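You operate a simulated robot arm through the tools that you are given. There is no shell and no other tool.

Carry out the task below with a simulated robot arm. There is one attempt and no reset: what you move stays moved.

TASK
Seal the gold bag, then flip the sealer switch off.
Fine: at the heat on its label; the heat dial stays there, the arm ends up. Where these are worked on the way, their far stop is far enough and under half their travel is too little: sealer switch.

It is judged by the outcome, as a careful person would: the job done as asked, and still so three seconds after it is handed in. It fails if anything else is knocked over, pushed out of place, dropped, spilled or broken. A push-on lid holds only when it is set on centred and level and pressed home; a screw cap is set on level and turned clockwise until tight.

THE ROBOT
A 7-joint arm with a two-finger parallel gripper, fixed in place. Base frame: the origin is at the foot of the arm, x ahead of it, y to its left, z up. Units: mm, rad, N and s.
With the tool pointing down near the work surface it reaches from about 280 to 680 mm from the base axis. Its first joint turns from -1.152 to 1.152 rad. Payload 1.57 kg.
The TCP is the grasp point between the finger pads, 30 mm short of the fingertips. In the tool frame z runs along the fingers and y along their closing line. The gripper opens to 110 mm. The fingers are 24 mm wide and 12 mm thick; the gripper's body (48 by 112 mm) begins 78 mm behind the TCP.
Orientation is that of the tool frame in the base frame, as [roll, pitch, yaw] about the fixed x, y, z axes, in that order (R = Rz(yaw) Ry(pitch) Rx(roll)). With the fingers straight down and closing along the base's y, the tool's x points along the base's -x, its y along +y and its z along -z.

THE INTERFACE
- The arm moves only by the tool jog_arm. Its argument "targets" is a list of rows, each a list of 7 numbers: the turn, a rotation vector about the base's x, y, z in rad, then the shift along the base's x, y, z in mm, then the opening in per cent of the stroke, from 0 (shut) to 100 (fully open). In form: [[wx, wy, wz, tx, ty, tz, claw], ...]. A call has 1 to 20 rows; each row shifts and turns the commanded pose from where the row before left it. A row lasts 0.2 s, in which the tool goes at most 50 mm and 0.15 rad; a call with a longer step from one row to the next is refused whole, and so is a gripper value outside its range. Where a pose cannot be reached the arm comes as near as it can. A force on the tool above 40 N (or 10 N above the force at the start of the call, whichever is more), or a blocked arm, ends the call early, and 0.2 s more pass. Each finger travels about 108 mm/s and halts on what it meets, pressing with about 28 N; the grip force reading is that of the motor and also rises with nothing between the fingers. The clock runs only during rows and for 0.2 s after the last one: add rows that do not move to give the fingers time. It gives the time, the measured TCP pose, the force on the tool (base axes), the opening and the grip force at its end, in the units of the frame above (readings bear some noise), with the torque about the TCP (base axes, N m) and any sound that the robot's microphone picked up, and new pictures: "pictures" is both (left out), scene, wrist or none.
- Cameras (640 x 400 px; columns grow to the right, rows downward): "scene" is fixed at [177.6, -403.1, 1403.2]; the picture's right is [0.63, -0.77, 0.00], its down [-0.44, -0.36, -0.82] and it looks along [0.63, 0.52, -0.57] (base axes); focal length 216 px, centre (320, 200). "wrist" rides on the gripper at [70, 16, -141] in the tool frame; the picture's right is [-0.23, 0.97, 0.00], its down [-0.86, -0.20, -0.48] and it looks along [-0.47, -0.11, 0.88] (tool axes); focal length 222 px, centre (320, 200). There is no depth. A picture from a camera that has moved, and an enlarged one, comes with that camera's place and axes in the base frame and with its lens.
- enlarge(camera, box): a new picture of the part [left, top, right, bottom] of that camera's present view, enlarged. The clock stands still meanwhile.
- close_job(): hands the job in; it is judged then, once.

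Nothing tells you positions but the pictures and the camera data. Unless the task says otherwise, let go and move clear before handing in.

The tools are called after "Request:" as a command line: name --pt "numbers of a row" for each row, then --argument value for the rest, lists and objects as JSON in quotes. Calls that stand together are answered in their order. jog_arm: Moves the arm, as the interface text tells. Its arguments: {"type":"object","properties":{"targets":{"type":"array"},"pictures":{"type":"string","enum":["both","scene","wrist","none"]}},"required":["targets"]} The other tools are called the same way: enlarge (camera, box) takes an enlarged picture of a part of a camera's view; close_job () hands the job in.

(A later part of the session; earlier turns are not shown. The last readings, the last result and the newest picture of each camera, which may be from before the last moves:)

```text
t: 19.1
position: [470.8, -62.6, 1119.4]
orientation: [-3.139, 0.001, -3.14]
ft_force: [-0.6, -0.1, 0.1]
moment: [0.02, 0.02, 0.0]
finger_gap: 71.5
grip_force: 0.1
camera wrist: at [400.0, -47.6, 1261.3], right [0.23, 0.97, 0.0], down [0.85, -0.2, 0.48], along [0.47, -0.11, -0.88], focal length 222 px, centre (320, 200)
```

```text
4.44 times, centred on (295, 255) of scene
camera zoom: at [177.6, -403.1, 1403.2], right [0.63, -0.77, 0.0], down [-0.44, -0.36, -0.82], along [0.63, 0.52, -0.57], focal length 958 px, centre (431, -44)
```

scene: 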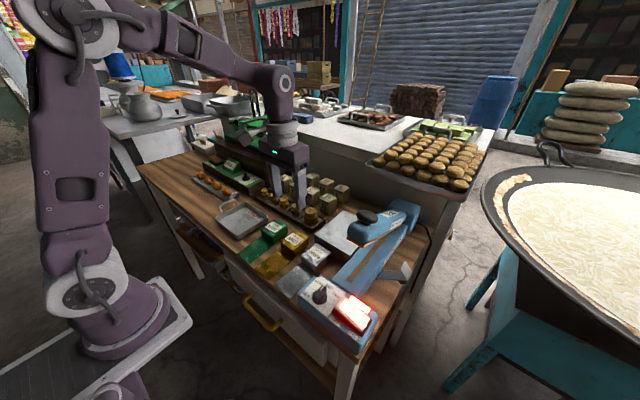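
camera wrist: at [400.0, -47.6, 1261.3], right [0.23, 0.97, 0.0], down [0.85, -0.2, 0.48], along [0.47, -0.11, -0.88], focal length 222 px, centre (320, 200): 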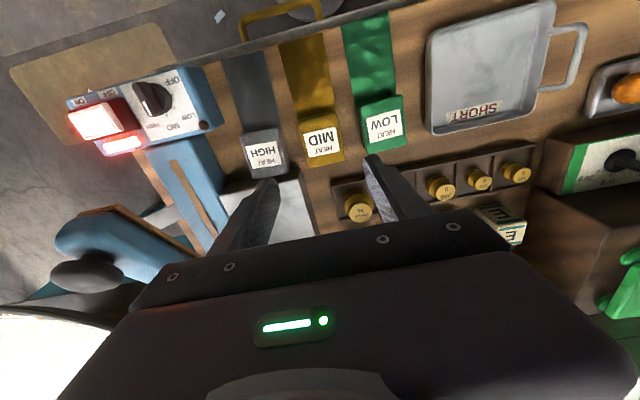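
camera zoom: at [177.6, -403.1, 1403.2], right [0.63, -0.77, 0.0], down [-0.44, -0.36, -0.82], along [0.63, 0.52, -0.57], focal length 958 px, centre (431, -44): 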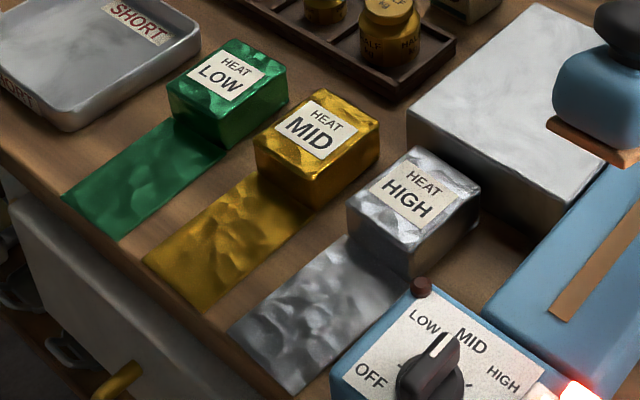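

The gold block measures about 61×51×35 mm, centred near (477, -64) with its top at z≈955 and the bench near z≈920, with about 27–32 mm gaps to its neighbours. I'll straddle it with a 66 mm opening and come partway down to check.

Request:
jog_arm --pt "0 0 0 6 -1.2 -30 60" --pt "0 0 0 0 0 -40 60" --pt "0 0 0 0 0 -40 60" --pt "0 0 0 0 0 -12 60" --pt "0 0 0 0 0 0 60" --pictures "both"

Request:
enlarge --camera "wrist" --box '[200, 80, 440, 240]'

Request:
enlarge --camera "scene" --box '[240, 200, 350, 300]'

```text
t: 20.3
position: [476.6, -63.5, 995.8]
orientation: [-3.137, 0.002, -3.14]
ft_force: [0.2, -0.4, 0.0]
moment: [-0.03, 0.04, -0.03]
finger_gap: 66.0
grip_force: 0.0
camera wrist: at [406.1, -48.4, 1138.9], right [0.23, 0.97, 0.0], down [0.85, -0.2, 0.48], along [0.47, -0.11, -0.88], focal length 222 px, centre (320, 200)
```

scene: 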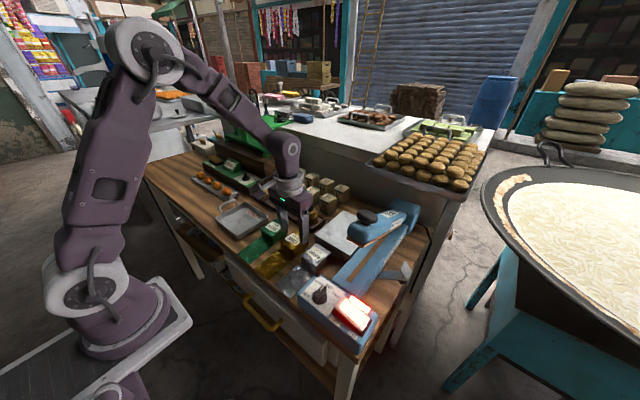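
wrist: 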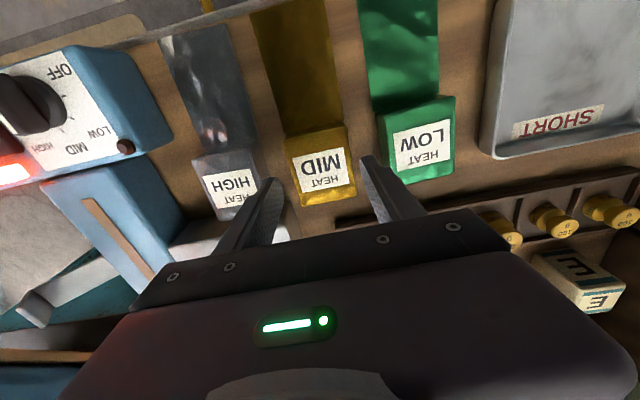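

```text
2.50 times, centred on (320, 160) of wrist
camera zoom: at [406.1, -48.4, 1138.9], right [0.23, 0.97, 0.0], down [0.85, -0.2, 0.48], along [0.47, -0.11, -0.88], focal length 555 px, centre (320, 300)
```

zoom: 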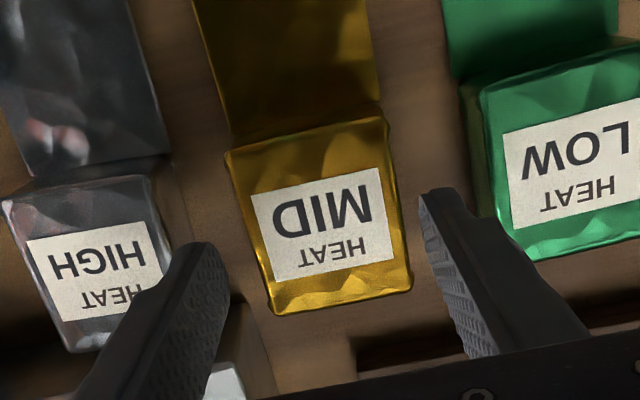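

```text
4.00 times, centred on (295, 250) of scene
camera zoom: at [177.6, -403.1, 1403.2], right [0.63, -0.77, 0.0], down [-0.44, -0.36, -0.82], along [0.63, 0.52, -0.57], focal length 862 px, centre (420, 0)
```

zoom: 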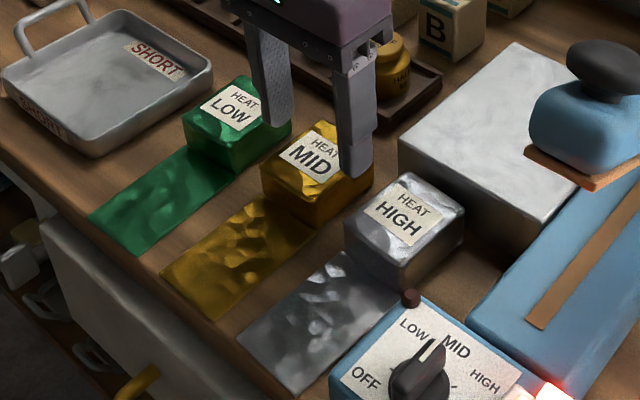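

The fingers straddle the block centrally. I'll go down until the tips are a few millimetres above the bench and close.

Request:
jog_arm --pt "0 0 0 0 -0.5 -15 60" --pt "0 0 0 0 0 -12 60" --pt "0 0 0 0 0 -6 60" --pt "0 0 0 0 0 -4 60" --pt "0 0 0 0 0 0 60" --pictures "both"

Request:
enlarge --camera "scene" --box '[240, 200, 350, 300]'

Request:
enlarge --camera "wrist" --box '[200, 80, 440, 240]'

```text
t: 21.5
position: [478.6, -64.7, 958.9]
orientation: [-3.139, 0.002, -3.139]
ft_force: [-0.6, 0.5, -0.6]
moment: [0.01, 0.01, 0.04]
finger_gap: 66.0
grip_force: 0.2
camera wrist: at [407.0, -48.9, 1100.9], right [0.23, 0.97, 0.0], down [0.85, -0.2, 0.48], along [0.47, -0.11, -0.88], focal length 222 px, centre (320, 200)
```

scene: 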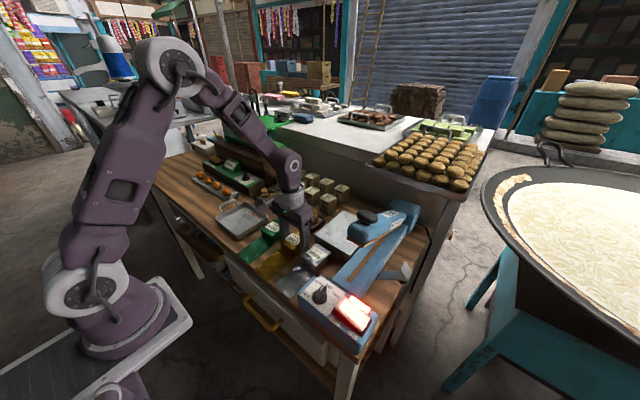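
wrist: 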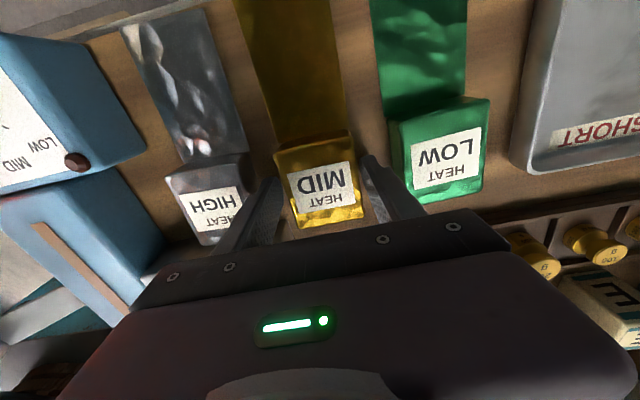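

```text
4.00 times, centred on (295, 250) of scene
camera zoom: at [177.6, -403.1, 1403.2], right [0.63, -0.77, 0.0], down [-0.44, -0.36, -0.82], along [0.63, 0.52, -0.57], focal length 862 px, centre (420, 0)
```

zoom: 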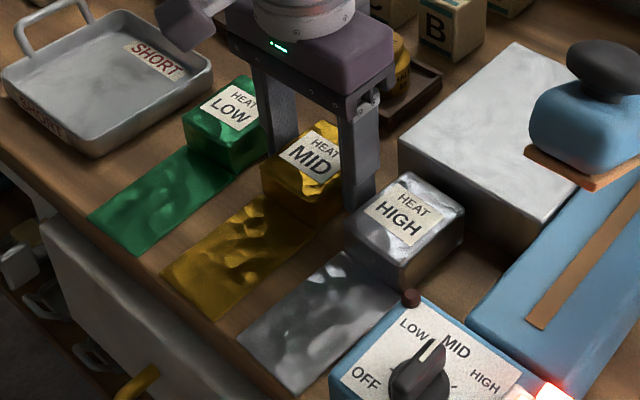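

```text
2.50 times, centred on (320, 160) of wrist
camera zoom: at [407.0, -48.9, 1100.9], right [0.23, 0.97, 0.0], down [0.85, -0.2, 0.48], along [0.47, -0.11, -0.88], focal length 555 px, centre (320, 300)
```

zoom: 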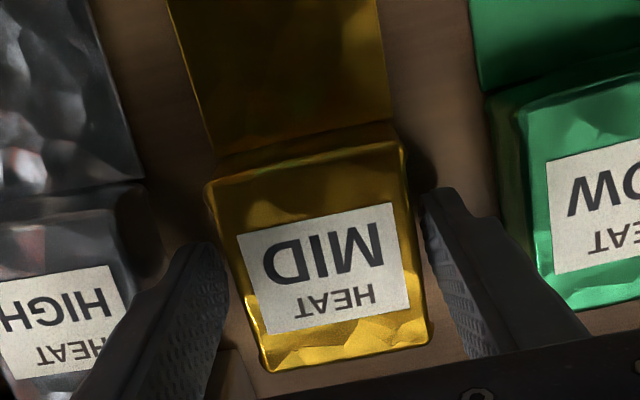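

Fingers are beside the block with no contact. I'll close on it and lift a little to check the hold.

Request:
jog_arm --pt "0 0 0 0 0 -2 60" --pt "0 0 0 0 0 0 50" --pt "0 0 0 0 0 0 42" --pt "0 0 0 0 0 0 42" --pt "0 0 0 0 0 0 42" --pt "0 0 0 0 0 5 42" --pt "0 0 0 0 0 10 42" --pt "0 0 0 0 0 0 42" --pictures "both"

Request:
enlarge --camera "scene" --box '[240, 200, 350, 300]'

```text
t: 23.3
position: [477.4, -63.1, 972.1]
orientation: [-3.137, 0.003, -3.138]
ft_force: [-0.3, 0.9, 0.6]
moment: [0.03, -0.05, 0.02]
finger_gap: 57.2
grip_force: 27.9
camera wrist: at [406.7, -48.3, 1114.9], right [0.23, 0.97, 0.0], down [0.85, -0.2, 0.48], along [0.47, -0.11, -0.88], focal length 222 px, centre (320, 200)
```

scene: 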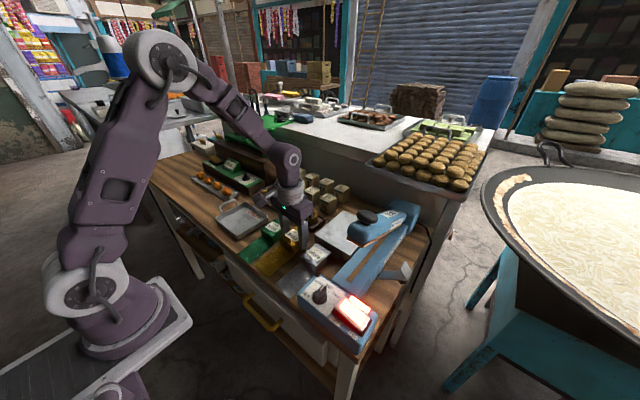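
wrist: 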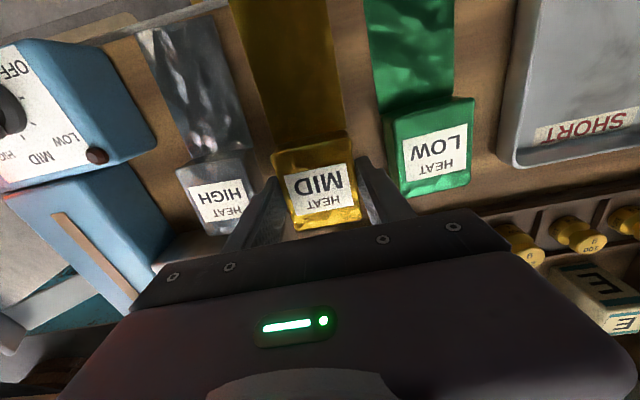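

```text
4.00 times, centred on (295, 250) of scene
camera zoom: at [177.6, -403.1, 1403.2], right [0.63, -0.77, 0.0], down [-0.44, -0.36, -0.82], along [0.63, 0.52, -0.57], focal length 862 px, centre (420, 0)
```

zoom: 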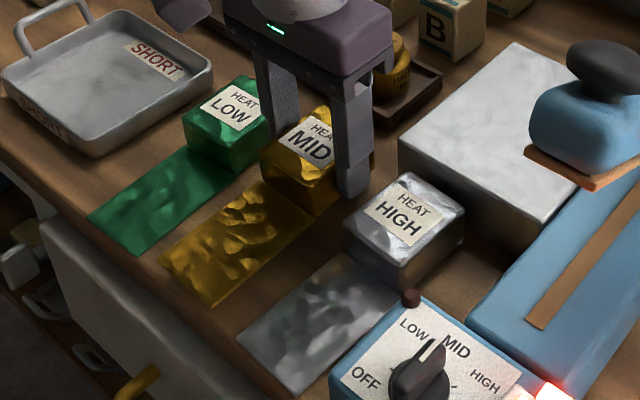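

The gold bag is held (57 mm gap) and its flap lifts with it, stiff. I'll raise it well clear and turn it a quarter so the flap points toward the sealer (-y).

Request:
jog_arm --pt "0 0 0 0 0 35 42" --pt "0 0 0 0 0 35 42" --pt "0 0 0 0 0 33 42" --pt "0 0 0.1428 0 0 0 42" --pt "0 0 0.1428 0 0 0 42" --pt "0 0 0.1428 0 0 0 42" --pt "0 0 0.1428 0 0 0 42" --pt "0 0 0.1428 0 0 0 42" --pt "0 0 0.1428 0 0 0 42" --pt "0 0 0.1428 0 0 0 42" --pt "0 0 0.1428 0 0 0 42" --pt "0 0 0.1428 0 0 0 42" --pt "0 0 0.1428 0 0 0 42" --pt "0 0 0.1428 0 0 0 42" --pt "0 0 0 0 0 0 42" --pictures "both"

Request:
enlarge --camera "scene" --box '[250, 150, 450, 300]'

Request:
enlarge --camera "wrist" --box '[0, 0, 420, 260]'

```text
t: 26.5
position: [477.6, -63.4, 1075.0]
orientation: [-3.137, 0.001, -1.566]
ft_force: [-0.4, -0.7, -1.3]
moment: [0.0, 0.02, -0.03]
finger_gap: 57.2
grip_force: 28.1
camera wrist: at [460.2, -134.8, 1217.3], right [-0.97, 0.22, 0.0], down [0.2, 0.85, 0.48], along [0.11, 0.47, -0.88], focal length 222 px, centre (320, 200)
```

scene: 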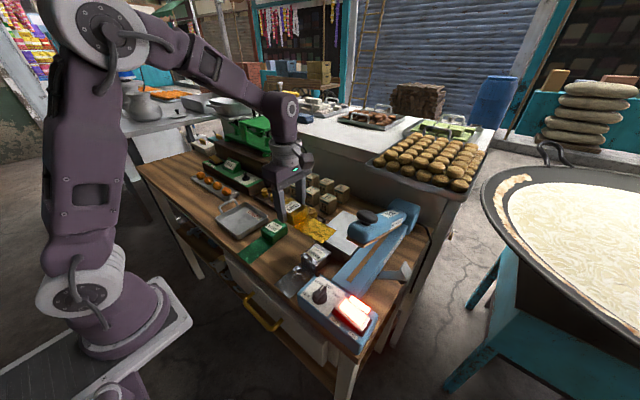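
wrist: 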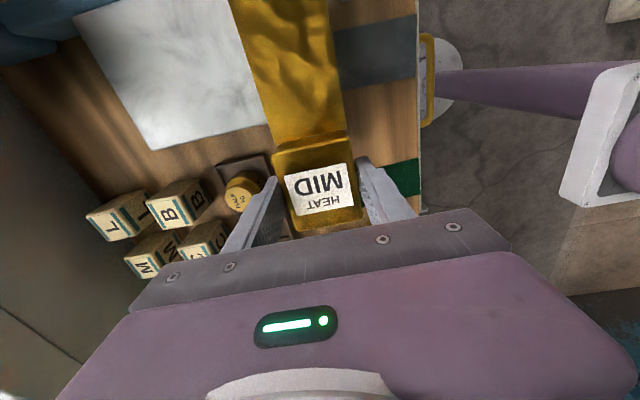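

```text
2.67 times, centred on (350, 225) of scene
camera zoom: at [177.6, -403.1, 1403.2], right [0.63, -0.77, 0.0], down [-0.44, -0.36, -0.82], along [0.63, 0.52, -0.57], focal length 575 px, centre (240, 133)
```

zoom: 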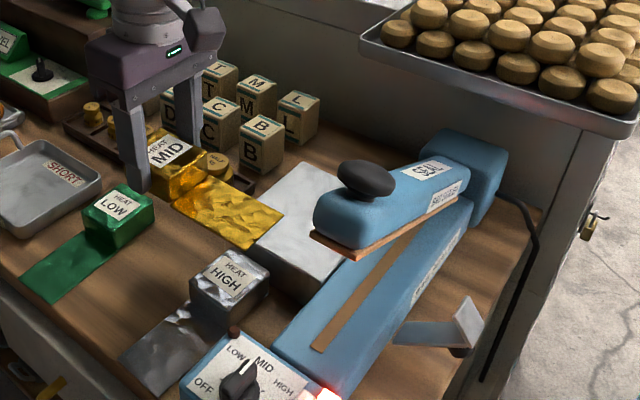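

```text
1.52 times, centred on (210, 130) of wrist
camera zoom: at [460.2, -134.8, 1217.3], right [-0.97, 0.22, 0.0], down [0.2, 0.85, 0.48], along [0.11, 0.47, -0.88], focal length 338 px, centre (488, 307)
```

zoom: 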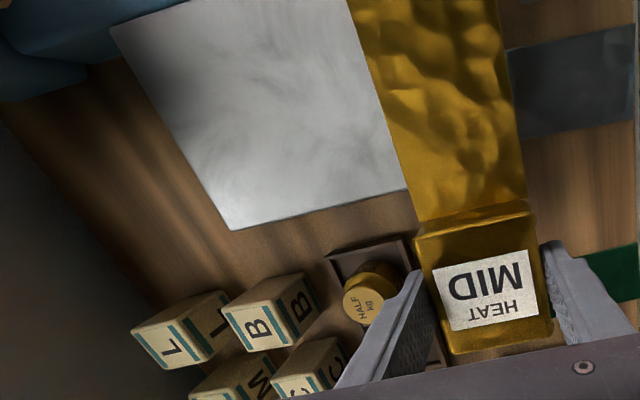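

The flap now points toward -y, and I find the marble rest at x 512–661, y -230…-108, with the bag's underside about 52 mm below the TCP. I'll carry it over to (575, -100), then lower it to just above the rest before sliding the flap under the raised arm.

Request:
jog_arm --pt "0 0 0 32 -12 0 42" --pt "0 0 0 32 -12 0 42" --pt "0 0 0 33.4 -12.6 0 42" --pt "0 0 0 0 0 -15 42" --pt "0 0 0 0 0 -18 42" --pt "0 0 0 0 0 0 42" --pictures "both"

Request:
enlarge --camera "scene" --box '[290, 170, 430, 280]'

Request:
enlarge --camera "wrist" --box '[100, 0, 500, 250]'

```text
t: 27.9
position: [574.5, -99.4, 1043.2]
orientation: [-3.138, 0.001, -1.572]
ft_force: [0.3, 0.9, -0.7]
moment: [0.04, 0.0, -0.01]
finger_gap: 57.3
grip_force: 28.3
camera wrist: at [557.0, -171.1, 1184.2], right [-0.97, 0.23, 0.0], down [0.2, 0.85, 0.48], along [0.11, 0.47, -0.88], focal length 222 px, centre (320, 200)
```

scene: 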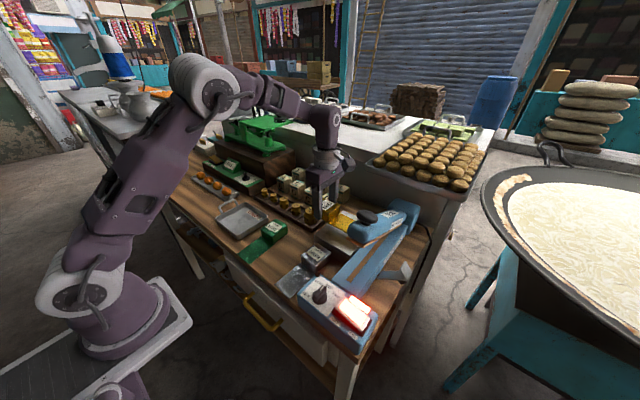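
wrist: 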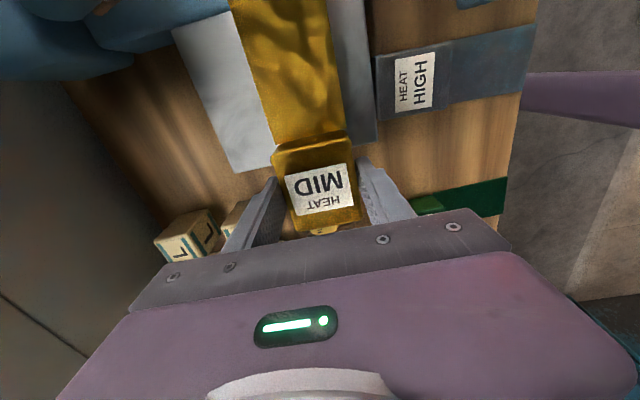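

```text
3.64 times, centred on (360, 225) of scene
camera zoom: at [177.6, -403.1, 1403.2], right [0.63, -0.77, 0.0], down [-0.44, -0.36, -0.82], along [0.63, 0.52, -0.57], focal length 784 px, centre (174, 109)
```

zoom: 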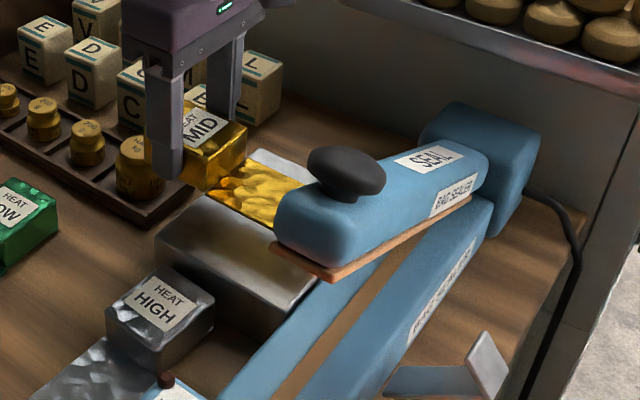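

```text
1.60 times, centred on (300, 125) of wrist
camera zoom: at [557.0, -171.1, 1184.2], right [-0.97, 0.23, 0.0], down [0.2, 0.85, 0.48], along [0.11, 0.47, -0.88], focal length 355 px, centre (352, 320)
```

zoom: 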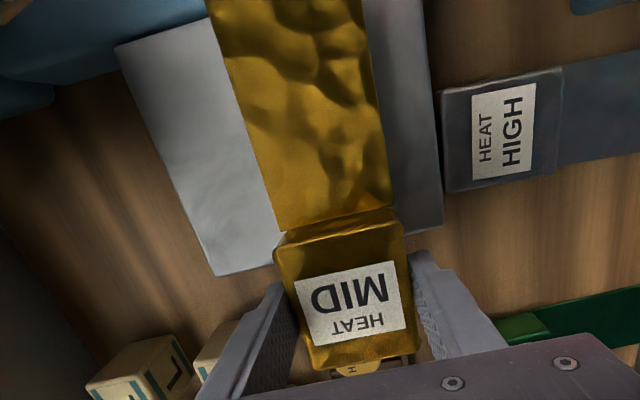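

The flap sits above the marble and well below the arm's underside (≈1025–1045 there). I'll slide it in toward -y, first partway.

Request:
jog_arm --pt "0 0 0 0 -20 0 42" --pt "0 0 0 0 -20 0 42" --pt "0 0 0 0 -10 0 42" --pt "0 0 0 0 0 0 42" --pictures "both"

Request:
enlarge --camera "scene" --box '[290, 170, 430, 280]'

Request:
enlarge --camera "wrist" --box '[0, 0, 480, 260]'

```text
t: 28.9
position: [573.9, -149.9, 1040.9]
orientation: [-3.138, 0.002, -1.572]
ft_force: [0.8, 0.4, -1.9]
moment: [0.0, -0.01, 0.01]
finger_gap: 57.4
grip_force: 27.6
camera wrist: at [556.7, -221.5, 1184.3], right [-0.97, 0.23, 0.0], down [0.2, 0.85, 0.48], along [0.11, 0.47, -0.88], focal length 222 px, centre (320, 200)
```

scene: 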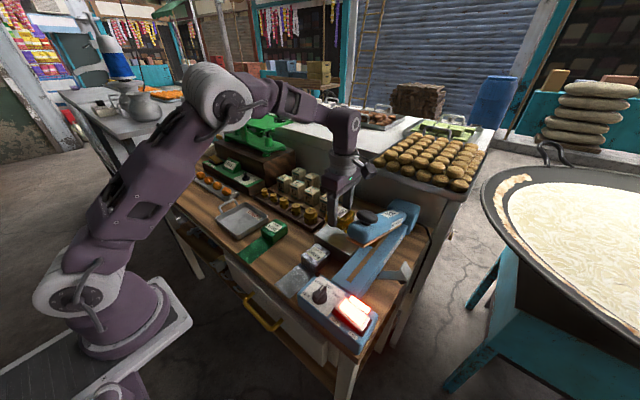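
wrist: 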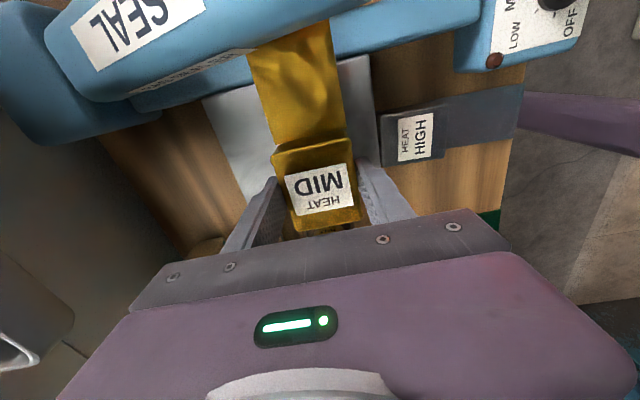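

```text
3.64 times, centred on (360, 225) of scene
camera zoom: at [177.6, -403.1, 1403.2], right [0.63, -0.77, 0.0], down [-0.44, -0.36, -0.82], along [0.63, 0.52, -0.57], focal length 784 px, centre (174, 109)
```

zoom: 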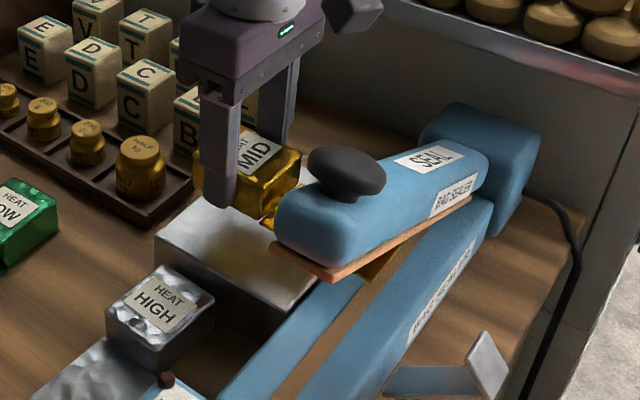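

```text
1.33 times, centred on (240, 130) of wrist
camera zoom: at [556.7, -221.5, 1184.3], right [-0.97, 0.23, 0.0], down [0.2, 0.85, 0.48], along [0.11, 0.47, -0.88], focal length 296 px, centre (427, 293)
```

zoom: 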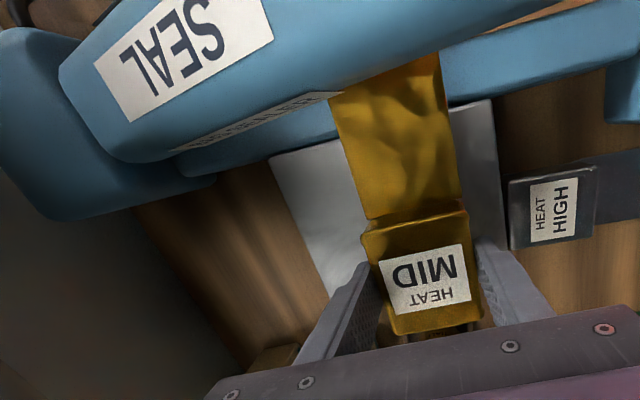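

The flap passes under the arm without contact. I'll continue to y≈-190 so the strip falls at mid-flap.

Request:
jog_arm --pt "0 0 0 0 -15 0 42" --pt "0 0 0 0 -15 0 42" --pt "0 0 0 0 -9 0 42" --pt "0 0 0 0 0 0 42" --pictures "both"

Request:
enlarge --camera "scene" --box '[290, 170, 430, 280]'

Request:
enlarge --camera "wrist" --box '[0, 0, 480, 260]'

```text
t: 29.9
position: [573.9, -188.9, 1042.3]
orientation: [-3.138, 0.001, -1.571]
ft_force: [-0.1, 0.6, -0.7]
moment: [0.01, 0.02, 0.01]
finger_gap: 56.8
grip_force: 28.3
camera wrist: at [557.1, -260.4, 1184.5], right [-0.97, 0.23, 0.0], down [0.2, 0.85, 0.48], along [0.11, 0.47, -0.88], focal length 222 px, centre (320, 200)
```

scene: 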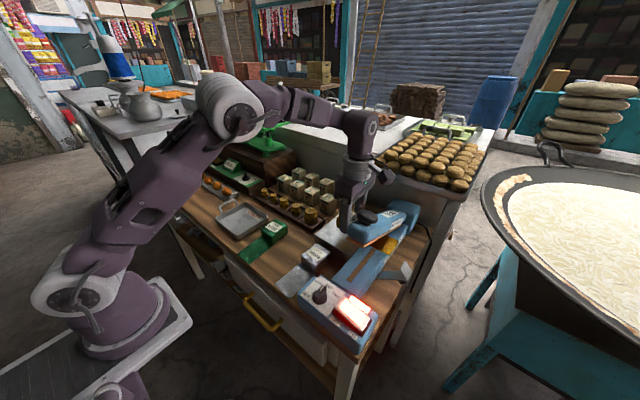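
wrist: 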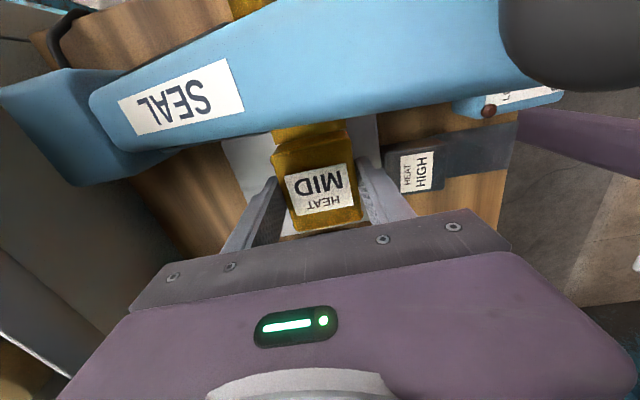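

```text
3.64 times, centred on (360, 225) of scene
camera zoom: at [177.6, -403.1, 1403.2], right [0.63, -0.77, 0.0], down [-0.44, -0.36, -0.82], along [0.63, 0.52, -0.57], focal length 784 px, centre (174, 109)
```

zoom: 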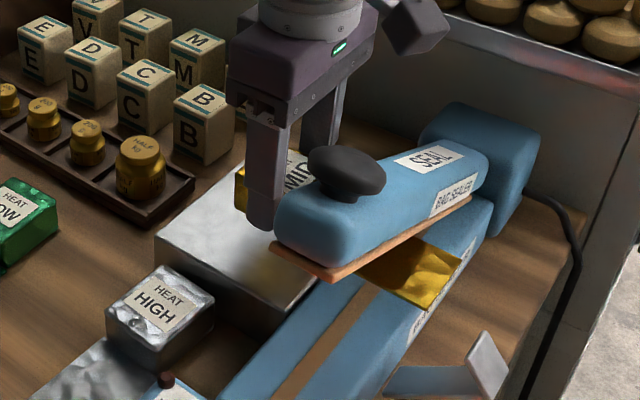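

```text
1.33 times, centred on (240, 130) of wrist
camera zoom: at [557.1, -260.4, 1184.5], right [-0.97, 0.23, 0.0], down [0.2, 0.85, 0.48], along [0.11, 0.47, -0.88], focal length 296 px, centre (427, 293)
```

zoom: 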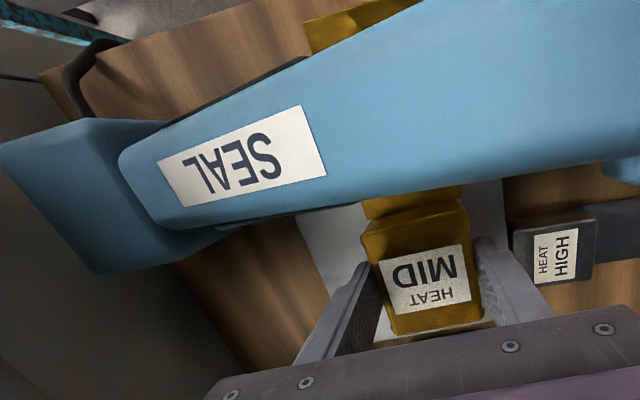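

The flap now crosses the strip with its end about 45 mm beyond it (y≈-310), and the block is over the marble. I'll lower gently until it touches down.

Request:
jog_arm --pt "0 0 0 0 0 -6 42" --pt "0 0 0 0 0 -6 42" --pt "0 0 0 0 0 -3 42" --pt "0 0 0 0 0 0 42" --pictures "scene"

Request:
enlarge --camera "scene" --box '[310, 190, 420, 270]'

```text
t: 30.9
position: [573.9, -188.5, 1027.6]
orientation: [-3.14, 0.001, -1.572]
ft_force: [0.0, 0.0, -1.2]
moment: [0.02, -0.02, 0.02]
finger_gap: 57.3
grip_force: 28.0
```

scene: 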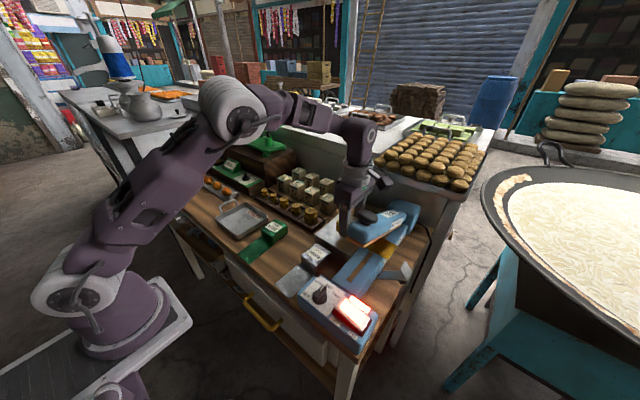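

```text
5.00 times, centred on (365, 230) of scene
camera zoom: at [177.6, -403.1, 1403.2], right [0.63, -0.77, 0.0], down [-0.44, -0.36, -0.82], along [0.63, 0.52, -0.57], focal length 1078 px, centre (95, 50)
```

zoom: 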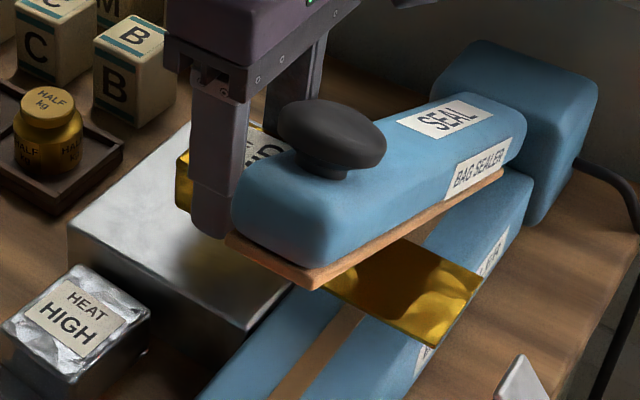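

Still hovering with no contact; continuing down in 2 mm steps.

Request:
jog_arm --pt "0 0 0 0 0 -2 42" --pt "0 0 0 0 0 -2 42" --pt "0 0 0 0 0 0 42" --pictures "none"

```text
t: 31.7
position: [574.2, -189.5, 1022.6]
orientation: [-3.137, 0.001, -1.57]
ft_force: [-0.4, 0.6, -1.1]
moment: [0.01, -0.02, -0.01]
finger_gap: 57.2
grip_force: 28.2
```

No contact yet at TCP z≈1023; I'll keep lowering in small steps.

Request:
jog_arm --pt "0 0 0 0 0 -2 42" --pt "0 0 0 0 0 -1 42" --pt "0 0 0 0 0 0 42" --pictures "scene"

Request:
enlarge --camera "scene" --box '[310, 190, 420, 270]'

```text
t: 32.5
position: [574.6, -189.5, 1020.4]
orientation: [-3.138, 0.003, -1.572]
ft_force: [0.5, -0.6, -1.5]
moment: [0.02, 0.01, 0.0]
finger_gap: 57.4
grip_force: 28.3
```

scene: 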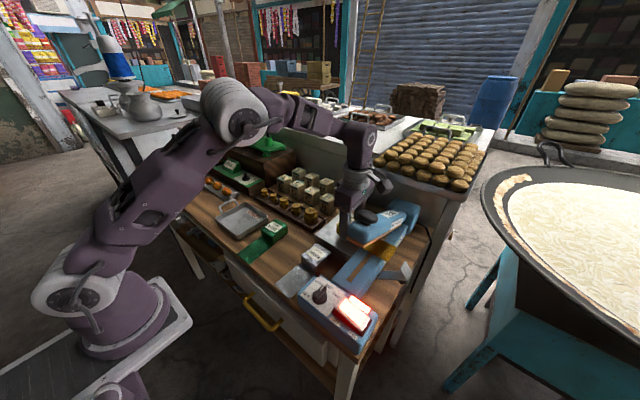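

```text
5.00 times, centred on (365, 230) of scene
camera zoom: at [177.6, -403.1, 1403.2], right [0.63, -0.77, 0.0], down [-0.44, -0.36, -0.82], along [0.63, 0.52, -0.57], focal length 1078 px, centre (95, 50)
```

zoom: 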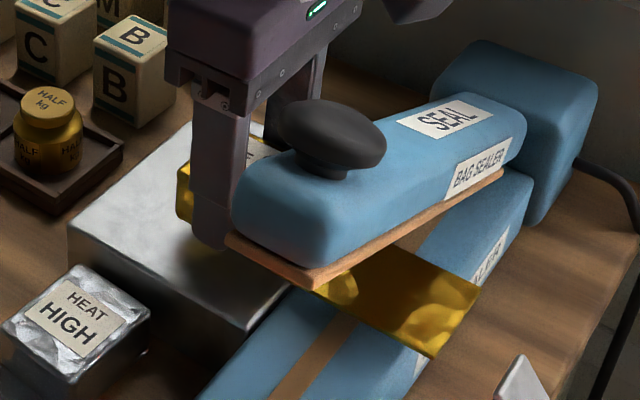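

The flap still floats slightly above the sealer bed; continuing.

Request:
jog_arm --pt "0 0 0 0 0 -1.5 42" --pt "0 0 0 0 0 -1.5 42" --pt "0 0 0 0 0 0 42" --pictures "none"

```text
t: 33.3
position: [574.0, -189.4, 1018.0]
orientation: [-3.139, 0.001, -1.571]
ft_force: [0.7, -0.1, -0.9]
moment: [0.01, 0.0, 0.0]
finger_gap: 57.4
grip_force: 28.0
```

Request:
jog_arm --pt "0 0 0 0 0 -1.5 42" --pt "0 0 0 0 0 -1.5 42" --pt "0 0 0 0 0 0 42" --pictures "scene"

Request:
enlarge --camera "scene" --box '[310, 190, 420, 270]'

```text
t: 34.1
position: [574.4, -188.4, 1014.4]
orientation: [-3.138, 0.001, -1.573]
ft_force: [0.7, 0.3, -1.3]
moment: [0.0, -0.01, -0.01]
finger_gap: 57.2
grip_force: 28.1
```

scene: 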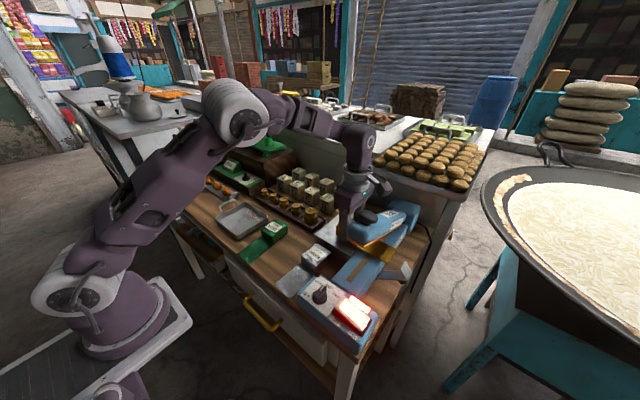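

```text
5.00 times, centred on (365, 230) of scene
camera zoom: at [177.6, -403.1, 1403.2], right [0.63, -0.77, 0.0], down [-0.44, -0.36, -0.82], along [0.63, 0.52, -0.57], focal length 1078 px, centre (95, 50)
```

zoom: 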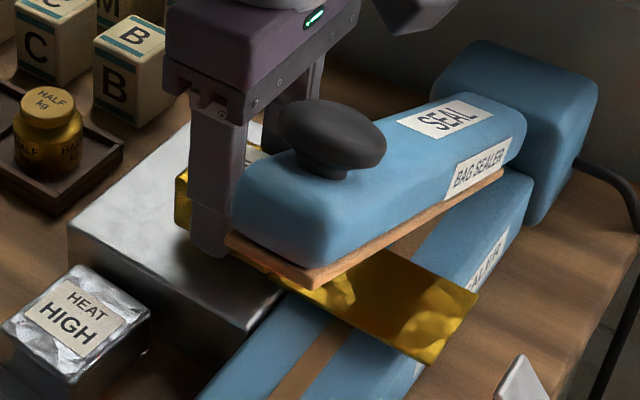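

No contact yet; the fingertips still have room above the marble, so I continue carefully.

Request:
jog_arm --pt "0 0 0 0 0 -1.5 42" --pt "0 0 0 0 0 -1.5 42" --pt "0 0 0 0 0 0 42" --pictures "none"

```text
t: 34.9
position: [574.1, -188.7, 1011.2]
orientation: [-3.138, 0.003, -1.571]
ft_force: [-0.3, 0.3, -1.7]
moment: [0.05, -0.04, -0.03]
finger_gap: 56.9
grip_force: 27.9
```

Request:
jog_arm --pt "0 0 0 0 0 -1.5 42" --pt "0 0 0 0 0 -1.5 42" --pt "0 0 0 0 0 0 42" --pictures "both"

Request:
enlarge --camera "scene" --box '[310, 190, 420, 270]'

Request:
enlarge --camera "wrist" --box '[200, 80, 440, 250]'

```text
t: 35.7
position: [574.6, -189.4, 1007.7]
orientation: [-3.138, 0.0, -1.57]
ft_force: [0.5, 0.3, -0.9]
moment: [0.02, -0.02, 0.0]
finger_gap: 57.3
grip_force: 28.2
camera wrist: at [557.3, -260.8, 1150.0], right [-0.97, 0.23, 0.0], down [0.2, 0.85, 0.48], along [0.11, 0.47, -0.88], focal length 222 px, centre (320, 200)
```

scene: 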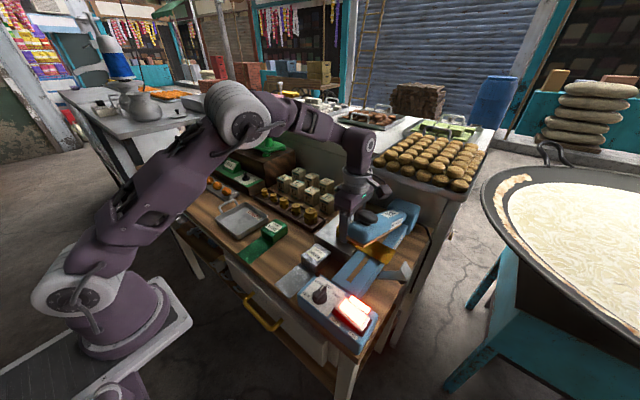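
wrist: 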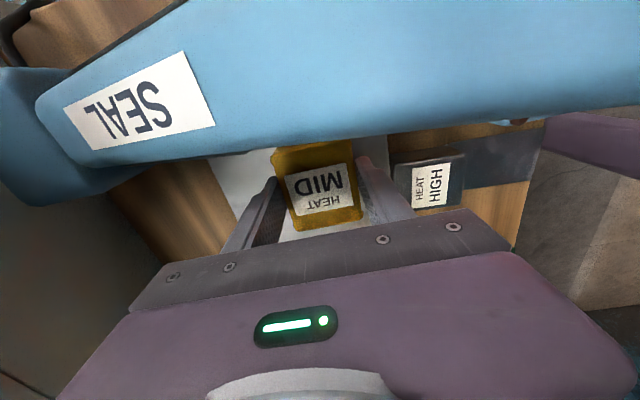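

```text
5.00 times, centred on (365, 230) of scene
camera zoom: at [177.6, -403.1, 1403.2], right [0.63, -0.77, 0.0], down [-0.44, -0.36, -0.82], along [0.63, 0.52, -0.57], focal length 1078 px, centre (95, 50)
```

zoom: 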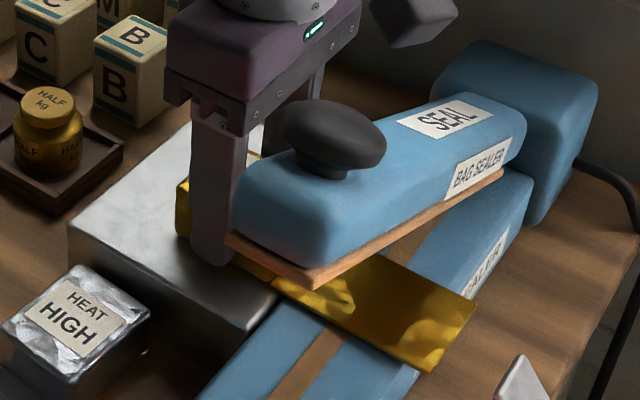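

```text
2.35 times, centred on (320, 165) of wrist
camera zoom: at [557.3, -260.8, 1150.0], right [-0.97, 0.23, 0.0], down [0.2, 0.85, 0.48], along [0.11, 0.47, -0.88], focal length 523 px, centre (320, 282)
```

zoom: 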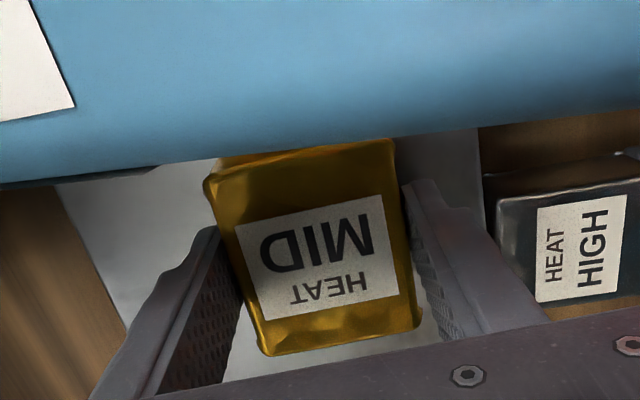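

The flap's measured height is now about z≈972, close to the strip at ≈967, so touchdown should be near. Continuing in small steps.

Request:
jog_arm --pt "0 0 0 0 0 -1.5 42" --pt "0 0 0 0 0 -1 42" --pt "0 0 0 0 0 0 42" --pictures "none"

```text
t: 36.5
position: [575.7, -189.2, 1005.6]
orientation: [-3.135, 0.002, -1.571]
ft_force: [-0.7, 0.4, 17.1]
moment: [-0.02, 0.21, -0.05]
finger_gap: 57.3
grip_force: 27.8
```

Touchdown on the marble (17 N). I'll ease off, release the bag and lift straight up.

Request:
jog_arm --pt "0 0 0 0 0 0.8 42" --pt "0 0 0 0 0 0 48" --pt "0 0 0 0 0 0 56" --pt "0 0 0 0 0 0 62" --pt "0 0 0 0 0 0 62" --pictures "both"

Request:
enlarge --camera "scene" --box '[310, 190, 420, 270]'

Request:
enlarge --camera "wrist" --box '[200, 80, 440, 250]'

```text
t: 37.7
position: [574.8, -189.4, 1006.6]
orientation: [-3.138, 0.002, -1.572]
ft_force: [0.0, -0.6, -0.5]
moment: [0.01, 0.03, 0.03]
finger_gap: 68.3
grip_force: 0.0
camera wrist: at [557.4, -260.8, 1149.0], right [-0.97, 0.23, 0.0], down [0.2, 0.85, 0.48], along [0.11, 0.47, -0.88], focal length 222 px, centre (320, 200)
```

scene: 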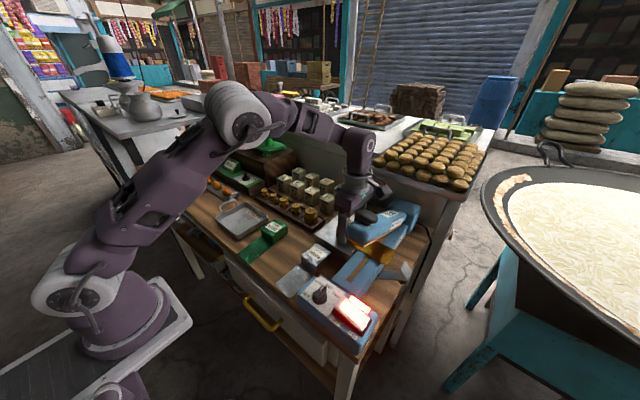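
wrist: 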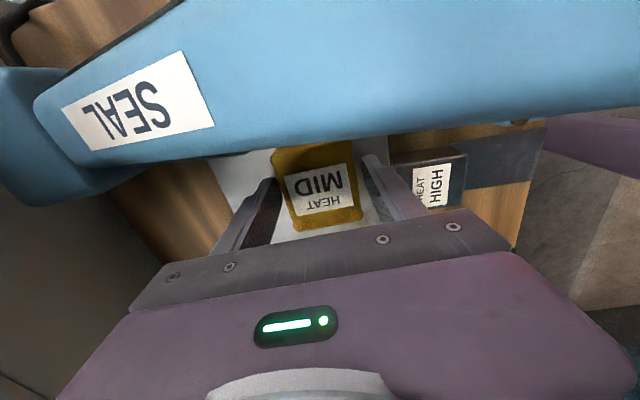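

```text
5.00 times, centred on (365, 230) of scene
camera zoom: at [177.6, -403.1, 1403.2], right [0.63, -0.77, 0.0], down [-0.44, -0.36, -0.82], along [0.63, 0.52, -0.57], focal length 1078 px, centre (95, 50)
```

zoom: 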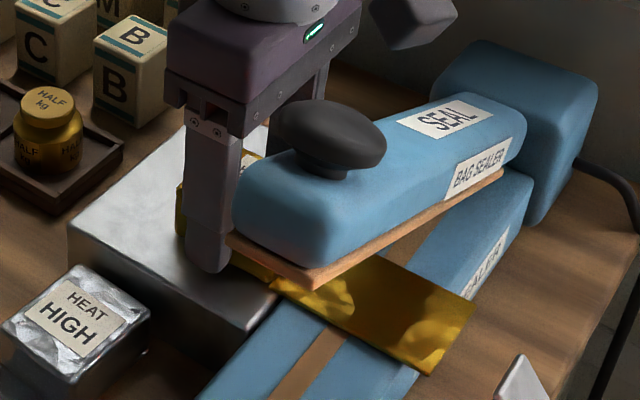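

```text
2.35 times, centred on (320, 165) of wrist
camera zoom: at [557.4, -260.8, 1149.0], right [-0.97, 0.23, 0.0], down [0.2, 0.85, 0.48], along [0.11, 0.47, -0.88], focal length 523 px, centre (320, 282)
```

zoom: 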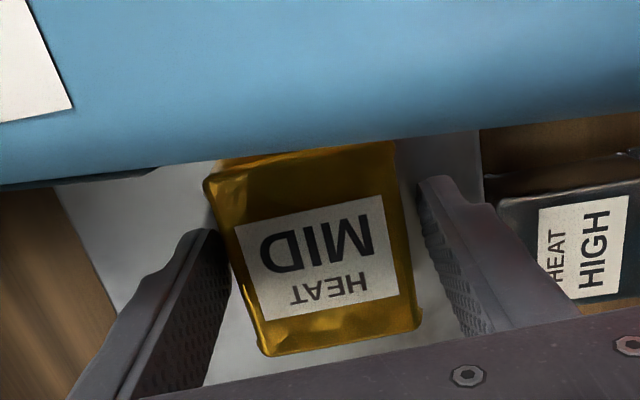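

The bag sits on the marble with its flap across the strip. I'll rise straight up, turn the tool back, shut the fingers and go above the press arm's knob.

Request:
jog_arm --pt "0 0 0 0 0 10 62" --pt "0 0 0 0 0 25 62" --pt "0 0 0 0 0 40 62" --pt "0 0 0 0 0 40 62" --pt "0 0 0 0 0 40 62" --pt "0 0 0 0 0 43 62" --pt "0 0 -0.1428 -7.7 -6.8 0 30" --pt "0 0 -0.1428 -7.7 -6.8 0 0" --pt "0 0 -0.1428 -7.7 -6.8 0 0" --pt "0 0 -0.1428 -7.7 -6.8 0 0" --pt "0 0 -0.1428 -7.7 -6.8 0 0" --pt "0 0 -0.1428 -7.7 -6.8 0 0" --pt "0 0 -0.1428 -7.7 -6.8 0 0" --pt "0 0 -0.1428 -7.7 -6.8 0 0" --pt "0 0 -0.1428 -7.7 -6.8 0 0" --pt "0 0 -0.1428 -7.7 -6.8 0 0" --pt "0 0 -0.1428 -7.7 -6.8 0 0" --pt "0 0 0 0 0 0 0" --pictures "both"

Request:
enlarge --camera "scene" --box '[290, 150, 450, 280]'

Request:
enlarge --camera "wrist" --box '[150, 20, 450, 250]'

```text
t: 41.5
position: [489.9, -264.0, 1183.5]
orientation: [-3.138, 0.003, 3.14]
ft_force: [0.3, -0.2, 1.0]
moment: [-0.03, -0.01, 0.01]
finger_gap: 0.0
grip_force: 20.7
out of reach, approached as far as the arm can: row 6
camera wrist: at [418.9, -248.3, 1325.8], right [0.23, 0.97, 0.0], down [0.85, -0.2, 0.48], along [0.47, -0.11, -0.88], focal length 222 px, centre (320, 200)
```

scene: 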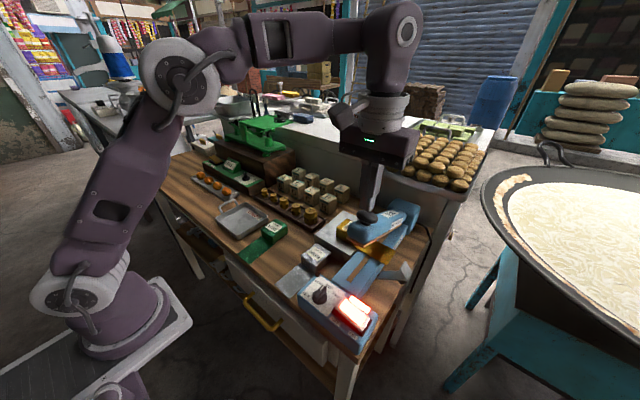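
wrist: 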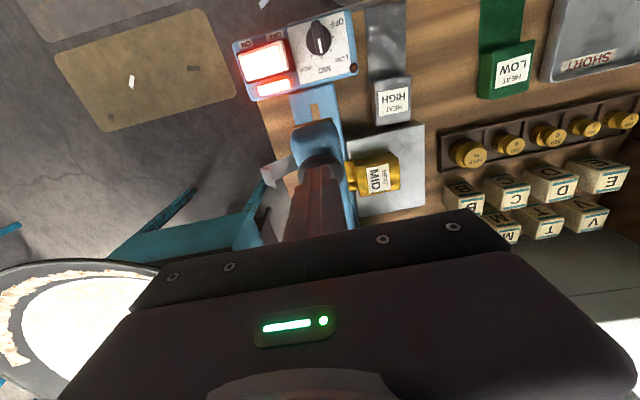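

```text
3.08 times, centred on (370, 215) of scene
camera zoom: at [177.5, -403.1, 1403.2], right [0.63, -0.77, 0.0], down [-0.44, -0.36, -0.82], along [0.63, 0.52, -0.57], focal length 663 px, centre (166, 154)
```

zoom: 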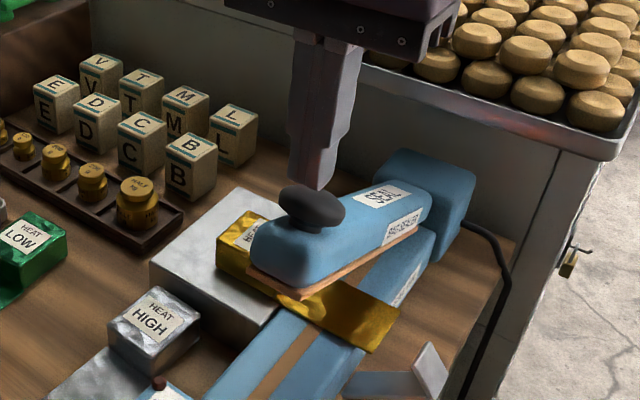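

```text
1.74 times, centred on (300, 135) of wrist
camera zoom: at [418.9, -248.3, 1325.8], right [0.23, 0.97, 0.0], down [0.85, -0.2, 0.48], along [0.47, -0.11, -0.88], focal length 386 px, centre (355, 313)
```

zoom: 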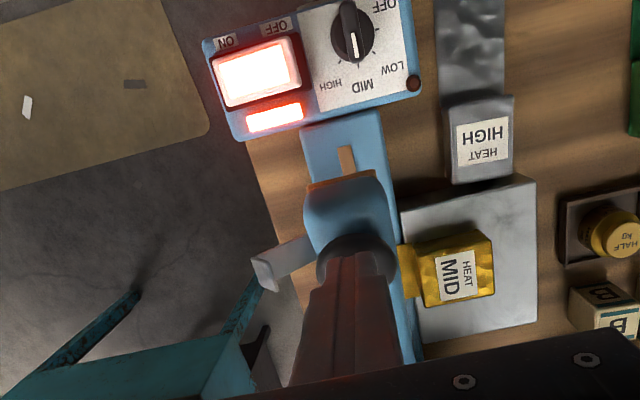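

The fingertips are right over the knob (knob centre ≈ (494, -265), top ≈ z 1135), and the bag is in place with its flap across the strip. I'll start pressing down, following the knob's arc.

Request:
jog_arm --pt "0 0 0 0 0 -8 0" --pt "0 0 0 0 0 -7 0" --pt "0 0 0 0 0 -4 0" --pt "0 0 0 -1 0 -4 0" --pt "0 0 0 -2 0 -4 0" --pt "0 0 0 0 0 0 0" --pictures "both"

Request:
enlarge --camera "scene" --box '[310, 170, 430, 270]'

```text
t: 42.9
position: [486.6, -262.1, 1154.7]
orientation: [-3.14, 0.002, 3.141]
ft_force: [0.4, -0.5, 0.8]
moment: [0.02, -0.01, 0.0]
finger_gap: 0.0
grip_force: 21.2
camera wrist: at [415.9, -248.8, 1298.2], right [0.23, 0.97, 0.0], down [0.85, -0.2, 0.48], along [0.47, -0.11, -0.88], focal length 222 px, centre (320, 200)
```

scene: 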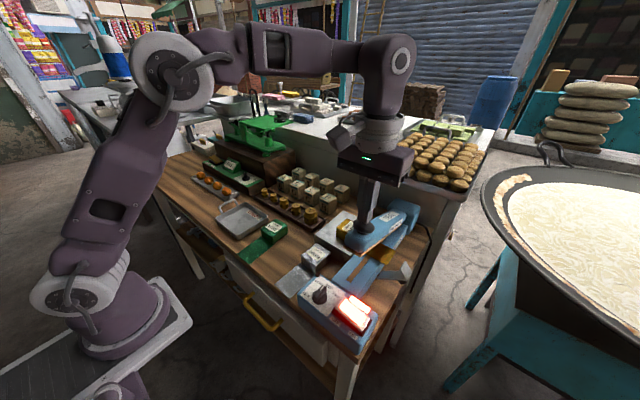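
wrist: 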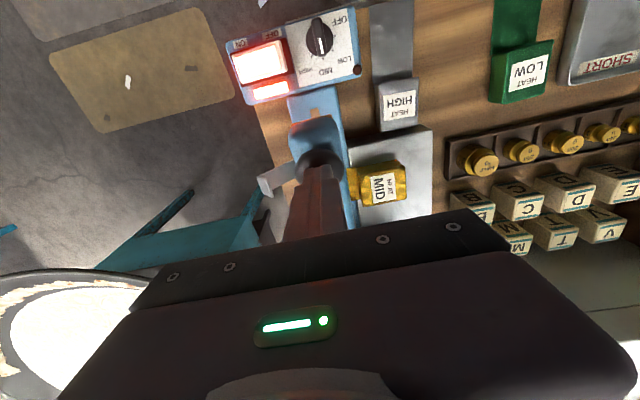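

```text
4.00 times, centred on (370, 220) of scene
camera zoom: at [177.6, -403.1, 1403.2], right [0.63, -0.77, 0.0], down [-0.44, -0.36, -0.82], along [0.63, 0.52, -0.57], focal length 862 px, centre (120, 120)
```

zoom: 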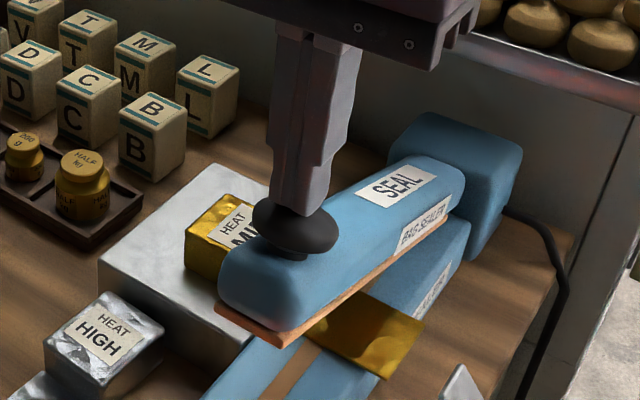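

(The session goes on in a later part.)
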